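You operate a simulated robot arm through the tools that you are given. There is no shell and no other tool. Be economical: measure what you need, move in short steps, check, and stop when the job is done.

Carry out the task below with a simulated robot arm. There is one attempt and no reset: what you move stays moved.

JOB
Take the tall yellow tank and leave it on the yellow note.
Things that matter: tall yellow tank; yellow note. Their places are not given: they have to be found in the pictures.

The check looks at the end state, three seconds after you hand in, the way a careful person would. Anything else that was tipped, shoved, dropped, spilled or broken makes it a failure.

ROBOT AND FRAMES
A 7-joint arm with a two-finger parallel gripper, fixed in place. Base frame: the origin is at the foot of the arm, x ahead of it, y to its left, z up; the work surface is at about z = 760. Units: mm, rad, N and s.
With the tool pointing down near the work surface it reaches from about 200 to 680 mm from the base axis. Its first joint turns from -1.152 to 1.152 rad. Payload 2.4 kg.
The TCP is the grasp point between the finger pads, 30 mm short of the fingertips. In the tool frame z runs along the fingers and y along their closing line. The gripper opens to 94 mm. The fingers are 28 mm wide and 10 mm thick; the gripper's body (50 by 96 mm) begins 55 mm behind the TCP.
Orientation is that of the tool frame in the base frame, as [roll, pitch, yaw] about the fixed x, y, z axes, in that order (R = Rz(yaw) Ry(pitch) Rx(roll)). With the fingers straight down and closing along the base's y, the tool's x points along the base's -x, its y along +y and its z along -z.

CONTROLS
- The arm moves only by the tool play_rows. Its argument "moves" is a list of rows, each a list of 7 numbers: the shift along the tool's x, y, z in cm, then the turn, a rotation vector about the tool's x, y, z in rad, then the gripper command, from -1 (shut) to 1 (fully open), values between in proportion. In form: [[x, y, z, rx, ry, rz, fingers], ...]. A call has 1 to 12 rows; each row shifts and turns the commanded pose from where the row before left it, along the tool's axes as they then stand. A row lasts 0.2 s, in which the tool goes at most 50 mm and 0.15 rad; a call with a longer step from one row to the next is refused whole, and so is a gripper value outside its range. Where a pose cannot be reached the arm comes as near as it can. A force on the tool above 40 N (or 10 N above the force at the start of the call, whichever is more), or a blocked arm, ends the call early, and 0.2 s more pass. The fingers move at their own pace (about 153 mm/s each) and stop on an object; they squeeze with about 38 N. The grip force told is the motor's: it shows also when the fingers shut on nothing. Time passes only in rows, and 0.2 s behind the last, so rows that do not move let the fingers close. It gives the time, the measured TCP pose, the force on the tool (base axes), the opening and the grip force at its end, in the units of the frame above (readings bear some noise), and new pictures: "views" is both (left out), scene, wrist or none.
- Cameras (640 x 400 px; columns grow to the right, rows downward): "scene" is fixed at [18.1, 459.8, 1449.1]; the picture's right is [-0.89, -0.45, 0.00], its down [-0.24, 0.48, -0.84] and it looks along [0.38, -0.75, -0.54] (base axes); focal length 375 px, centre (320, 200). "wrist" rides on the gripper at [-37, 0, -58] in the tool frame; the picture's right is [0.00, -1.00, 0.00], its down [0.97, 0.00, -0.24] and it looks along [0.24, 0.00, 0.97] (tool axes); focal length 218 px, centre (320, 200).
- probe_pixels(camera, pixels): for up to 12 pixels [column, row] of the newest picture of that camera ("zoom" is the newest enlarged one), the place [x, y, z] in the base frame of the surface seen there, good to about 2 mm. It takes no simulated time.
- zoom(camera, box): a new picture of the part [left, top, right, bottom] of that camera's present view, enlarged. It takes no simulated time.
- finish_job(): hands the job in; it is judged then, once.

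Keep the steps short. Do not move on a guess: measure, check each grasp and each placing, and mend mistakes. In all there are 60 turns and 170 pictures (those below and enlarged ones count). Leave the gripper open and the arm clear of the work at the hand-in unless told otherwise, and finish with a single line.

The tools are called after ">>>" as name(argument=value, ...) on one line, values as JSON. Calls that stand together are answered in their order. play_rows: Moves the arm, as the interface text tells. Its arguments: {"type":"object","properties":{"moves":{"type":"array","items":{"type":"array","items":{"type":"number"}}},"views":{"type":"string","enum":["both","scene","wrist","none"]}},"required":["moves"]} The other tools are called the same way: probe_pixels (camera, pixels) gives the place of the surface under pixels of a picture; zoom (camera, box) takes an enlarged picture of a part of a camera's view; finish_job () hands the job in.

At the start:

```text
t: 0.0
position: [291.7, -352.8, 964.1]
ee_rot: [3.141, -0.001, 3.14]
contact_force: [-0.4, 0.3, -0.2]
opening: 93.7
gripper_force: 0.0
```

scene: 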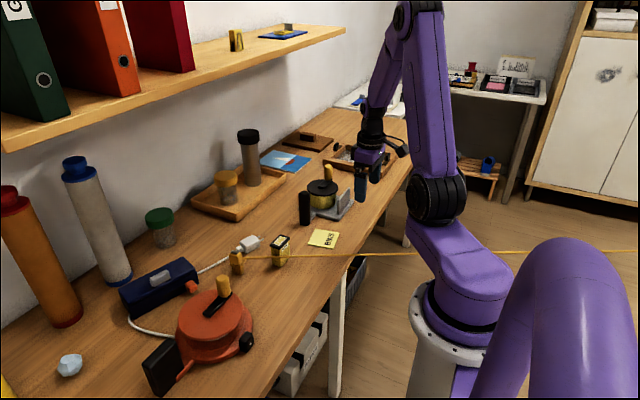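
wrist: 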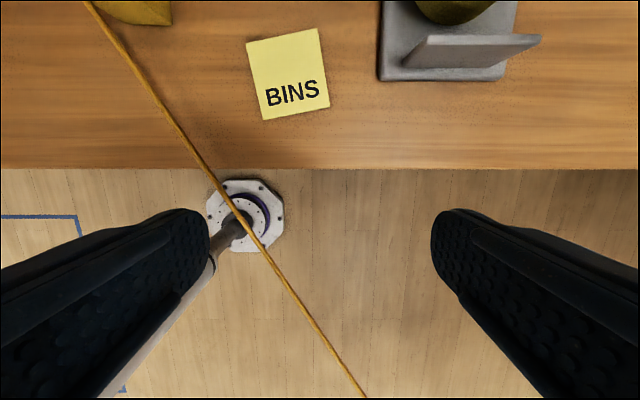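

I see a yellow note "BINS" near scene (323,238), a yellow object near (280,250), and a cord crossing at about row 255. I'll enlarge this region to identify the tank.

>>> zoom(camera="scene", box=[200, 120, 420, 290])

>>> zoom(camera="scene", box=[220, 215, 350, 290])

>>> zoom(camera="scene", box=[0, 150, 220, 400])

```text
2.35 times, centred on (310, 205) of scene
```

zoom: 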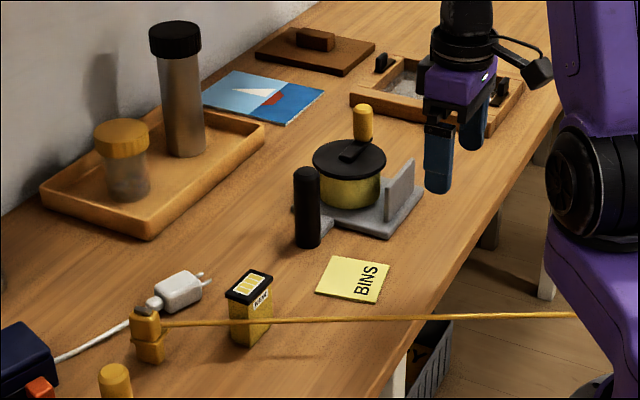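

```text
4.92 times, centred on (285, 252) of scene
```

zoom: 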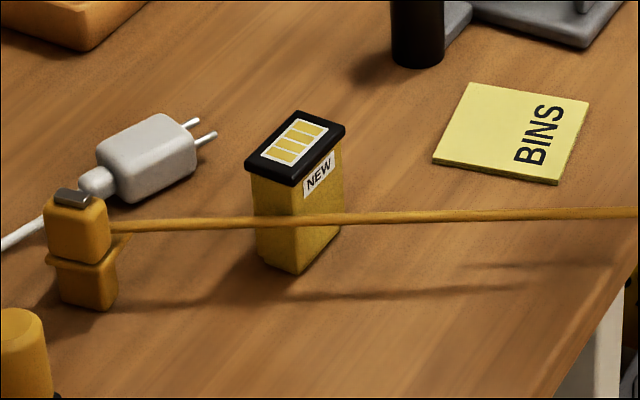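

```text
1.60 times, centred on (110, 275) of scene
```

zoom: 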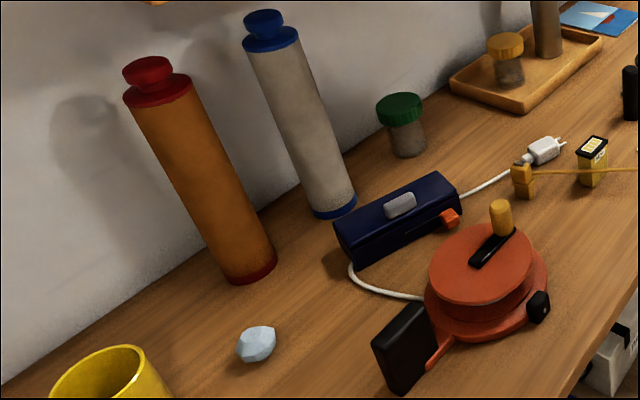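

The box with black lid looks like an ink tank, but there are other yellow things on the shelf, and on the side table. I'll enlarge these before choosing.

>>> zoom(camera="scene", box=[210, 10, 330, 70])

>>> zoom(camera="scene", box=[430, 50, 560, 120])

>>> probe_pixels(camera="scene", pixels=[[280, 242], [276, 262], [323, 238], [236, 262], [260, 257], [300, 256], [345, 254], [250, 244], [235, 40], [288, 29], [305, 210], [340, 205]])

>>> probe_pixels(camera="wrist", pixels=[[246, 42], [318, 28], [330, 107], [262, 119], [105, 20], [170, 22], [130, 60], [200, 160], [382, 80], [290, 60]])

```text
5.33 times, centred on (270, 40) of scene
```

zoom: 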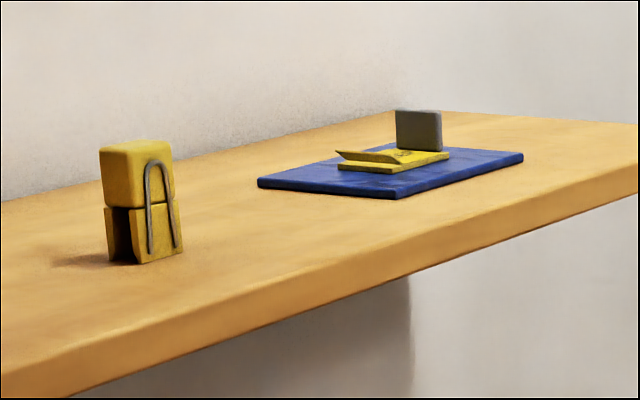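

```text
4.92 times, centred on (495, 85) of scene
```

zoom: 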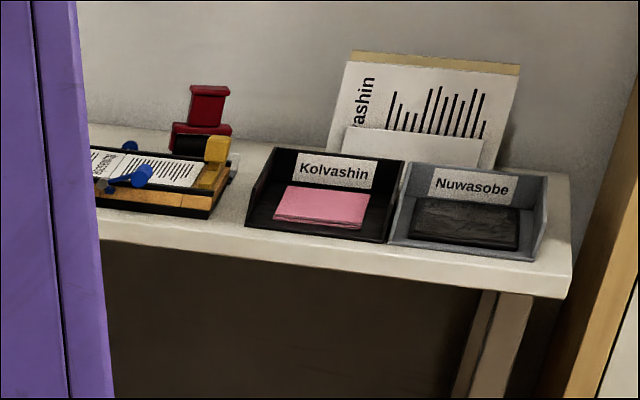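

```text
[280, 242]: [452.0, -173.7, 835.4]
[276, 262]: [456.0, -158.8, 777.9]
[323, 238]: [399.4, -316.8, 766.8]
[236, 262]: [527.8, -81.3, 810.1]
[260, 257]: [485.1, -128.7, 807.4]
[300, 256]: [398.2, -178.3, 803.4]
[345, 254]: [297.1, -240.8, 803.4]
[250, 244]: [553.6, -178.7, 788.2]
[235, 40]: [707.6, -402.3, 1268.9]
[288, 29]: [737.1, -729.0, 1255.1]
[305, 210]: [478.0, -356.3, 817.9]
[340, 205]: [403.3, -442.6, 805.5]
```

```text
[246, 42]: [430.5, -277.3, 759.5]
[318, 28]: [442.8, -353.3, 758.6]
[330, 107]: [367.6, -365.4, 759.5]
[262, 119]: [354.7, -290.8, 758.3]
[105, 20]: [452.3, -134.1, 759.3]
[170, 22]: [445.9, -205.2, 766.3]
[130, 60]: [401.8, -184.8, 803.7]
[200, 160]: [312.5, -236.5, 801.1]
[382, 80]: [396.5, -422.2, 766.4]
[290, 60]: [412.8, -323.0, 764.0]
```

The tank is the black-lidded yellow box at about (452,-174), top around z 835. The note is centred at about (399,-322). The cord runs at z≈803 on the +y side of the tank. I'll move high above the tank to measure it.

>>> play_rows(moves=[[-2.7, 2.9, 0, 0, 0, 0, 1], [-2.7, 2.9, 0, 0, 0, 0, 1], [-2.7, 2.9, 0, 0, 0, 0, 1], [-2.7, 2.9, 0, 0, 0, 0, 1], [-2.7, 2.9, 0, 0, 0, 0, 1], [-2.7, 2.9, 0, 0, 0, 0, 1], [0, 0, 0, 0, 0, 0, 1]])

```text
t: 1.6
position: [451.6, -179.1, 964.2]
ee_rot: [3.141, -0.001, 3.141]
contact_force: [0.4, 0.6, 0.9]
opening: 94.2
gripper_force: 0.0
```

scene: 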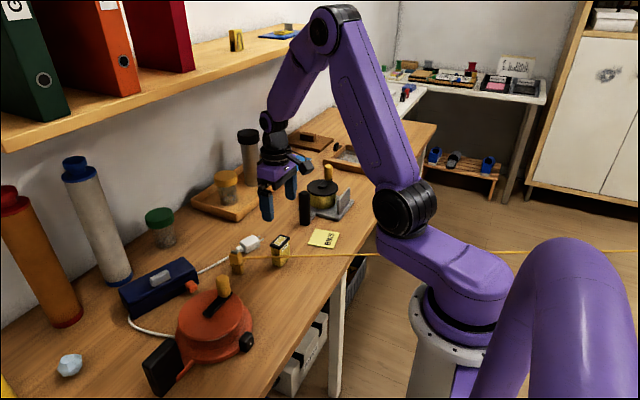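
wrist: 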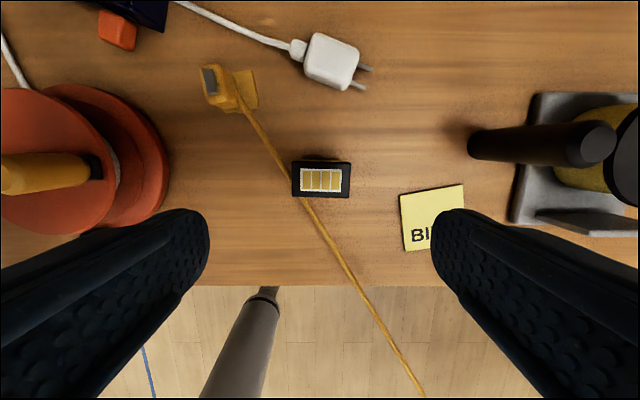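

The tank lid appears at wrist (321,180), with the cord passing close to its near-left corner. I'll enlarge and measure both.

>>> zoom(camera="wrist", box=[250, 130, 390, 230])

>>> zoom(camera="scene", box=[255, 225, 315, 275])

>>> probe_pixels(camera="wrist", pixels=[[293, 164], [348, 164], [348, 195], [295, 194], [245, 108], [270, 147], [285, 172], [307, 204], [340, 255], [321, 180], [205, 80], [330, 157]])

```text
4.00 times, centred on (320, 180) of wrist
```

zoom: 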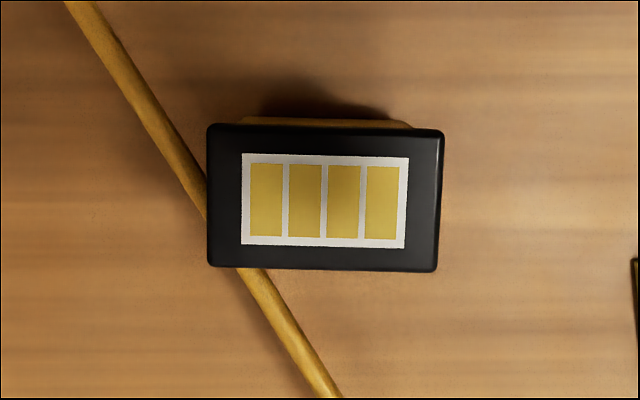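

```text
8.00 times, centred on (285, 250) of scene
```

zoom: 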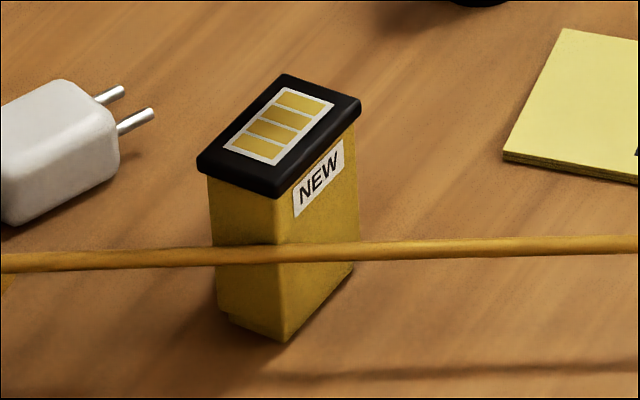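

```text
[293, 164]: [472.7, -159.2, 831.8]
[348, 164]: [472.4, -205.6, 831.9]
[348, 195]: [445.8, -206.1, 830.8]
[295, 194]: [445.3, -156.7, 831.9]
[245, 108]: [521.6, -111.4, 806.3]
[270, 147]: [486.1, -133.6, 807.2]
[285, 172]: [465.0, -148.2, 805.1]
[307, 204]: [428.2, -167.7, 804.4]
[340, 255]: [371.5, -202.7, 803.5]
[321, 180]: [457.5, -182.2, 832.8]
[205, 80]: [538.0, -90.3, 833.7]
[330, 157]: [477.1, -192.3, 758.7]
```

Lid: x 445–473, y −206 to −157, top z 832. The cord is at z≈805 and runs right under the lid's near-left corner. So I'll grip only the lid along y, with fingertips kept above the cord (tips about z 814). First I go down to TCP z≈866 at (459,-182) and check.

>>> play_rows(moves=[[-0.74, -0.28, 1.0, 0, 0, 0, 1], [0, 0, 3.0, 0, 0, 0, 1], [0, 0, 3.0, 0, 0, 0, 1], [0, 0, 2.8, 0, 0, 0, 1], [0, 0, 0, 0, 0, 0, 1]])

```text
t: 2.8
position: [460.4, -183.0, 866.1]
ee_rot: [3.14, 0.001, 3.141]
contact_force: [0.1, -0.4, -0.7]
opening: 93.8
gripper_force: 0.2
```

scene: 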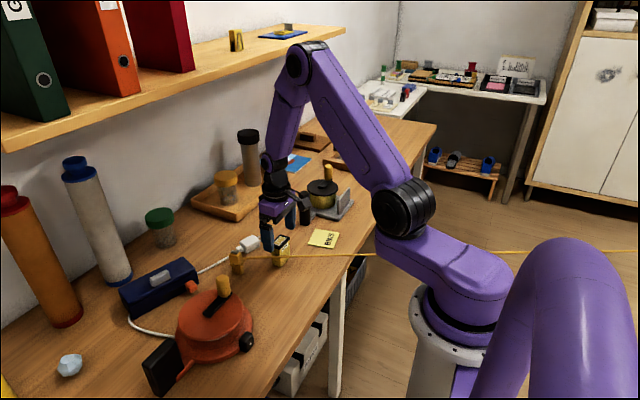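
wrist: 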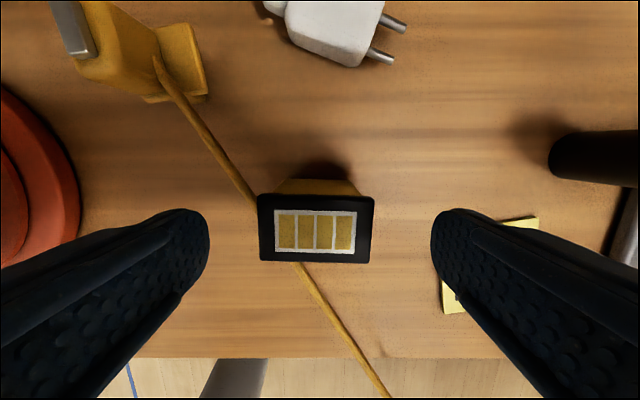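

The lid sits between the fingers. I'll re-measure the lid and cord from here.

>>> probe_pixels(camera="wrist", pixels=[[262, 228], [371, 228], [316, 200], [316, 259], [250, 196], [300, 275], [330, 310], [262, 200], [370, 202], [262, 257], [366, 259], [282, 184]])

>>> zoom(camera="scene", box=[240, 190, 330, 275])

```text
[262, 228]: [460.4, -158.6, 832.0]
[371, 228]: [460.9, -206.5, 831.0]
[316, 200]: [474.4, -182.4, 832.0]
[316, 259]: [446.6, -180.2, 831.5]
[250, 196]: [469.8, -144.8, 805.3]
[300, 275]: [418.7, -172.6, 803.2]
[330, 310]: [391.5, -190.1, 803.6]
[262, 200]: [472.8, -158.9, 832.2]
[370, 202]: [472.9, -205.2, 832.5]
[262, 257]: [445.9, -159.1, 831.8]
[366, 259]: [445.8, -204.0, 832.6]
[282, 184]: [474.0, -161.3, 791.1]
```

```text
4.71 times, centred on (285, 232) of scene
```

zoom: 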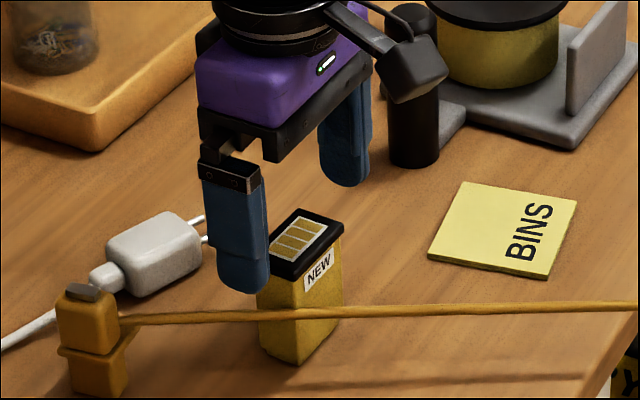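

TCP is centred on the lid (460, −182). I go down 22 mm to z≈844 so the tips are at about 814, above the cord at 805, then close.

>>> play_rows(moves=[[0, 0.05, 1.2, 0, 0, 0, 1], [0, 0, 1.0, 0, 0, 0, 1], [0, 0, 0, 0, 0, 0, 1], [0, 0, 0, 0, 0, 0, 0.2], [0, 0, 0, 0, 0, 0, -1], [0, 0, 0, 0, 0, 0, -1], [0, 0, 0, 0, 0, 0, -1]])

>>> zoom(camera="scene", box=[240, 190, 330, 275])

```text
t: 4.4
position: [460.0, -181.4, 843.5]
ee_rot: [-3.141, 0.0, -3.141]
contact_force: [0.4, 0.1, 0.1]
opening: 50.9
gripper_force: 38.3
```

scene: 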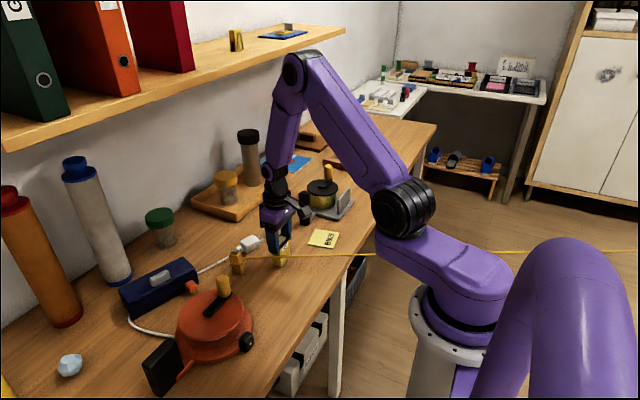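
wrist: 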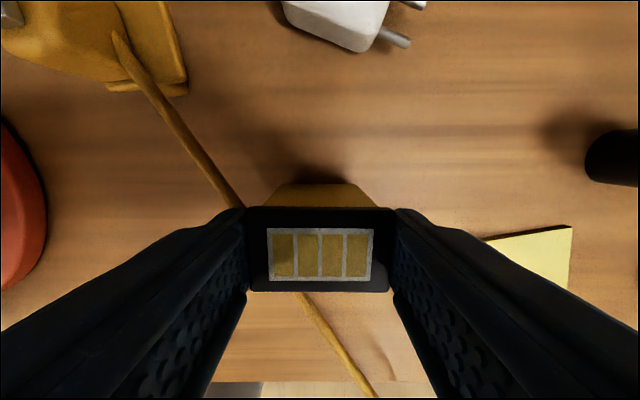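

```text
4.71 times, centred on (285, 232) of scene
```

zoom: 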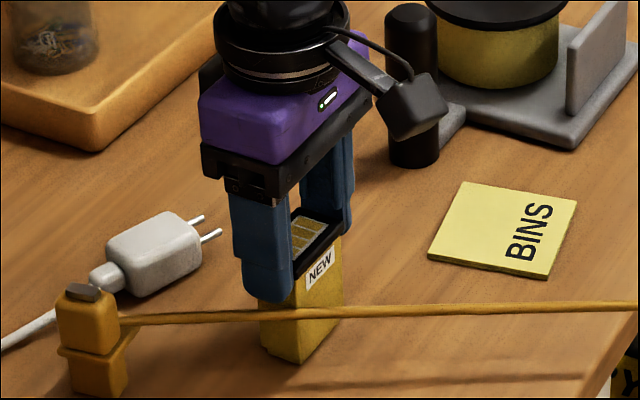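

Held: opening 50.9, force 38 N, nothing disturbed. I lift 2 mm, ease away from the cord (+x, −y), then rise, and check.

>>> play_rows(moves=[[0, 0, -0.2, 0, 0, 0, -1], [-0.3, -0.5, -0.2, 0, 0, 0, -1], [-0.3, -0.7, -0.6, 0, 0, 0, -1], [0, -0.5, -2.0, 0, 0, 0, -1], [0, -0.5, -2.5, 0, 0, 0, -1], [0, 0, -2.0, 0, 0, 0, -1], [0, 0, 0, 0, 0, 0, -1]])

>>> zoom(camera="scene", box=[230, 160, 360, 280])

>>> probe_pixels(camera="scene", pixels=[[305, 194], [305, 215], [322, 230], [309, 243], [338, 231], [334, 248], [328, 170]])

```text
t: 6.0
position: [465.6, -203.0, 919.0]
ee_rot: [-3.141, 0.0, 3.141]
contact_force: [-0.9, -0.5, -1.3]
opening: 51.2
gripper_force: 38.3
```

scene: 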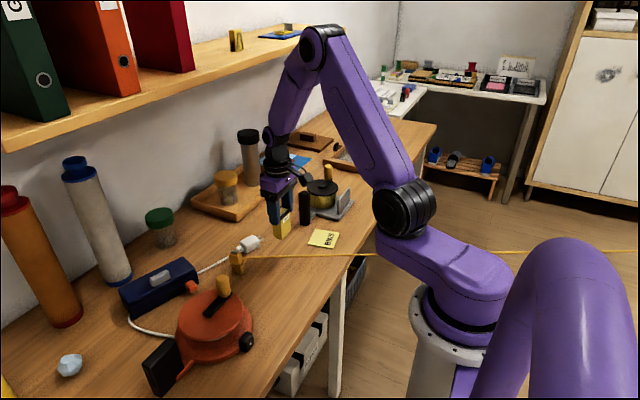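
wrist: 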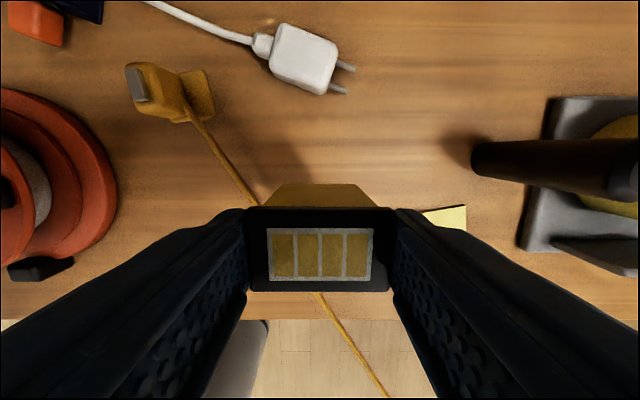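

```text
3.33 times, centred on (295, 220) of scene
```

zoom: 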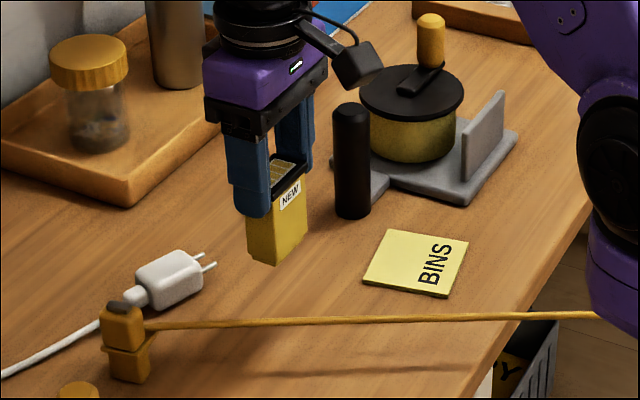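

```text
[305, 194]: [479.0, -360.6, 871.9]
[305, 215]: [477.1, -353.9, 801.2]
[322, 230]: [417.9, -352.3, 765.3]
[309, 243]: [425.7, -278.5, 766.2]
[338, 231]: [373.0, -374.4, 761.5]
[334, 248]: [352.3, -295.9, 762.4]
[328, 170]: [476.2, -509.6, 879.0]
```

The tank hangs upright and the cord is undisturbed. Note centre from its corners: (399, −322). The black post (479,−360), top z 872, stays clear. I move above the note at height, then part way down.

>>> play_rows(moves=[[1.665, -2.975, 0, 0, 0, 0, -1], [1.665, -2.975, 0, 0, 0, 0, -1], [1.665, -2.975, 0, 0, 0, 0, -1], [1.665, -2.975, 0, 0, 0, 0, -1], [0, 0, 0, 0, 0, 0, -1], [0, 0, 2.5, 0, 0, 0, -1], [0, 0, 2.0, 0, 0, 0, -1], [0, 0, 0, 0, 0, 0, -1]])

>>> zoom(camera="scene", box=[260, 160, 390, 260])

```text
t: 7.8
position: [398.2, -323.2, 874.5]
ee_rot: [3.142, 0.0, -3.141]
contact_force: [0.1, 0.2, -0.5]
opening: 50.9
gripper_force: 38.0
```

scene: 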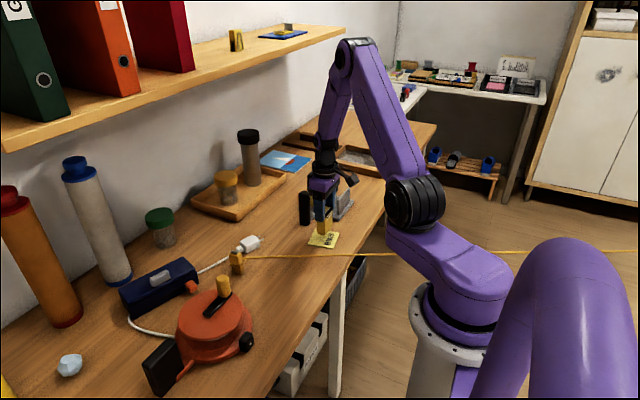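
wrist: 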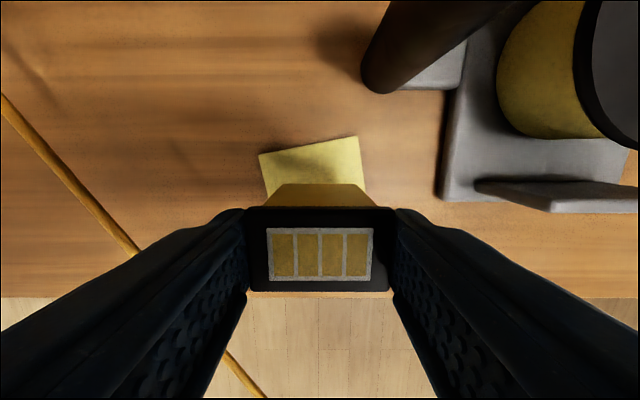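

```text
4.00 times, centred on (325, 210) of scene
```

zoom: 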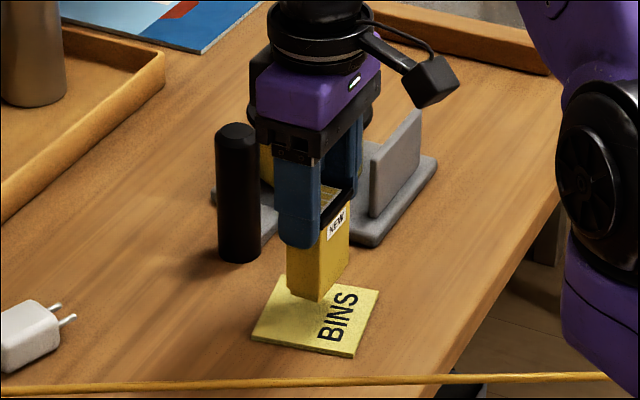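

TCP is at (398,−323) over the note. I measure the visible note and nearby table height before lowering.

>>> probe_pixels(camera="wrist", pixels=[[310, 160], [340, 155], [280, 170], [262, 155], [358, 139], [220, 150], [180, 210]])

>>> probe_pixels(camera="zoom", pixels=[[340, 325], [300, 325], [275, 300], [254, 334], [350, 352], [378, 291]])

```text
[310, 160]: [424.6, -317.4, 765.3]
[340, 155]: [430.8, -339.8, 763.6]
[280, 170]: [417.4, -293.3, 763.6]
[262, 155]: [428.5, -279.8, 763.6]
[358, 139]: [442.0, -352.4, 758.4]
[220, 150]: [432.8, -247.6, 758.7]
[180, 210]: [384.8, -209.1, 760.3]
```

```text
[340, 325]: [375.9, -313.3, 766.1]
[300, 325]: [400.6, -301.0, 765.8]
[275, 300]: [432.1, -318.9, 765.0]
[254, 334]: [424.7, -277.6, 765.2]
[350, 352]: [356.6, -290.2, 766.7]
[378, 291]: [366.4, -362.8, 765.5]
```

Note top is z≈765, so contact should come near TCP z 849. I lower to about 850.5 in shrinking steps and read the force.

>>> play_rows(moves=[[0, 0.1, 1.2, 0, 0, 0, -1], [0, 0, 0.8, 0, 0, 0, -1], [0, 0, 0.2, 0, 0, 0, -1], [0, 0, 0.2, 0, 0, 0, -1], [0, 0, 0, 0, 0, 0, -1]], views="none")

```text
t: 9.0
position: [398.9, -321.4, 851.2]
ee_rot: [3.142, -0.002, 3.141]
contact_force: [0.6, 0.0, -1.7]
opening: 51.2
gripper_force: 37.6
```

No contact yet (z 851). I lower 1 mm at a time.

>>> play_rows(moves=[[0, 0, 0.1, 0, 0, 0, -1], [0, 0, 0, 0, 0, 0, -1]], views="none")

>>> play_rows(moves=[[0, 0, 0.1, 0, 0, 0, -1], [0, 0, 0, 0, 0, 0, -1]], views="scene")

>>> zoom(camera="scene", box=[290, 190, 360, 255])

```text
t: 9.6
position: [399.5, -321.2, 848.9]
ee_rot: [-3.141, 0.0, -3.141]
contact_force: [-0.4, 0.7, -0.5]
opening: 50.8
gripper_force: 38.3
```

```text
t: 10.2
position: [399.6, -321.1, 848.6]
ee_rot: [3.14, 0.0, 3.141]
contact_force: [-1.8, 0.1, 7.7]
opening: 50.8
gripper_force: 37.9
```

scene: 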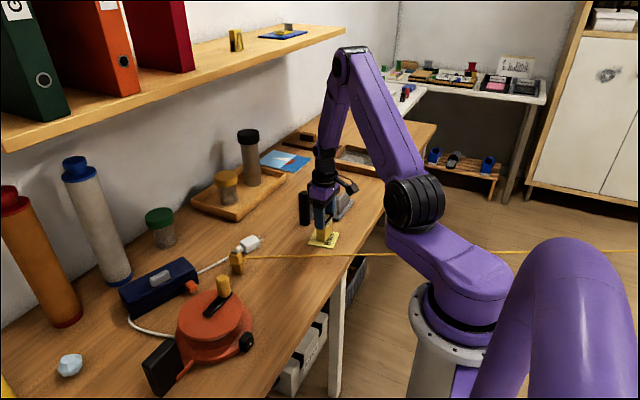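

```text
6.15 times, centred on (325, 222) of scene
```

zoom: 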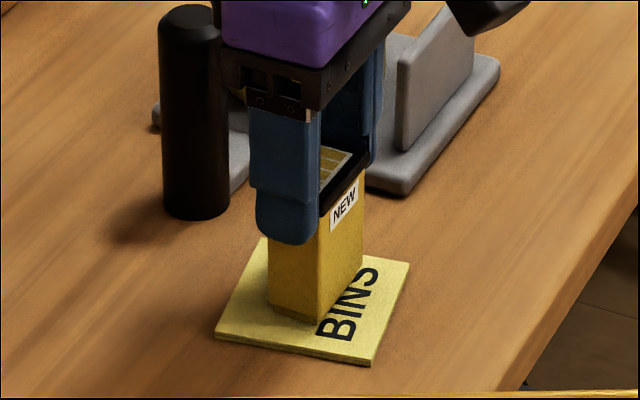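

Contact felt (7.7 N), tank stands flat within the note. I open the fingers partly, let it settle, then rise straight up.

>>> play_rows(moves=[[0, 0, 0, 0, 0, 0, 0.2], [0, 0, 0, 0, 0, 0, 0.6], [0, 0, 0, 0, 0, 0, 0.6], [0, 0, -1, 0, 0, 0, 0.6], [0, 0, -3, 0, 0, 0, 0.6], [0, 0, -4, 0, 0, 0, 0.8], [0, 0, -4, 0, 0, 0, 1], [0, 0, 0, 0, 0, 0, 1]])

>>> zoom(camera="scene", box=[220, 160, 380, 280])

```text
t: 12.0
position: [399.8, -321.6, 967.6]
ee_rot: [3.141, -0.001, 3.141]
contact_force: [-0.5, 0.7, -1.0]
opening: 94.1
gripper_force: 0.1
```

scene: 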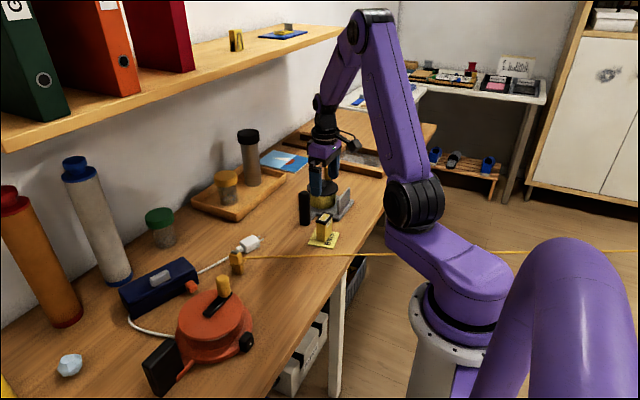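
wrist: 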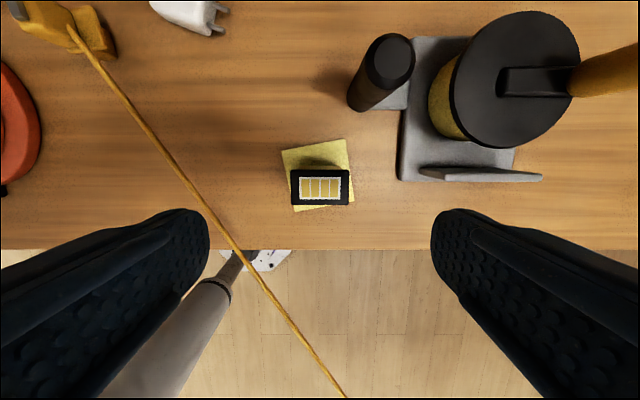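

```text
3.33 times, centred on (300, 220) of scene
```

zoom: 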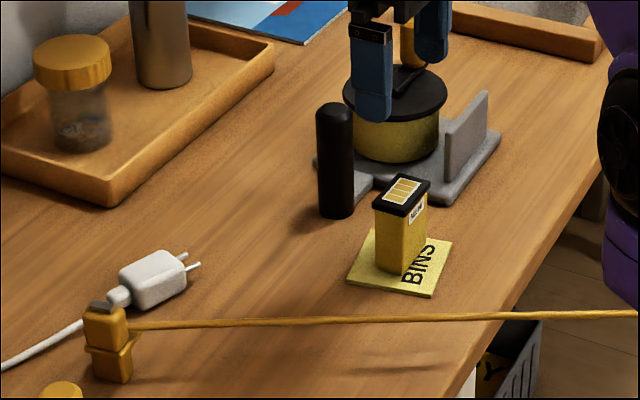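

The tank stands upright on the note, the cord and its neighbours look unchanged, and the gripper is open and well above. I'm handing in.

>>> finish_job()

```text
The job is handed in.
```

The tall yellow tank is standing upright on the yellow note; nothing else looked disturbed, and I handed in with the gripper open and clear.
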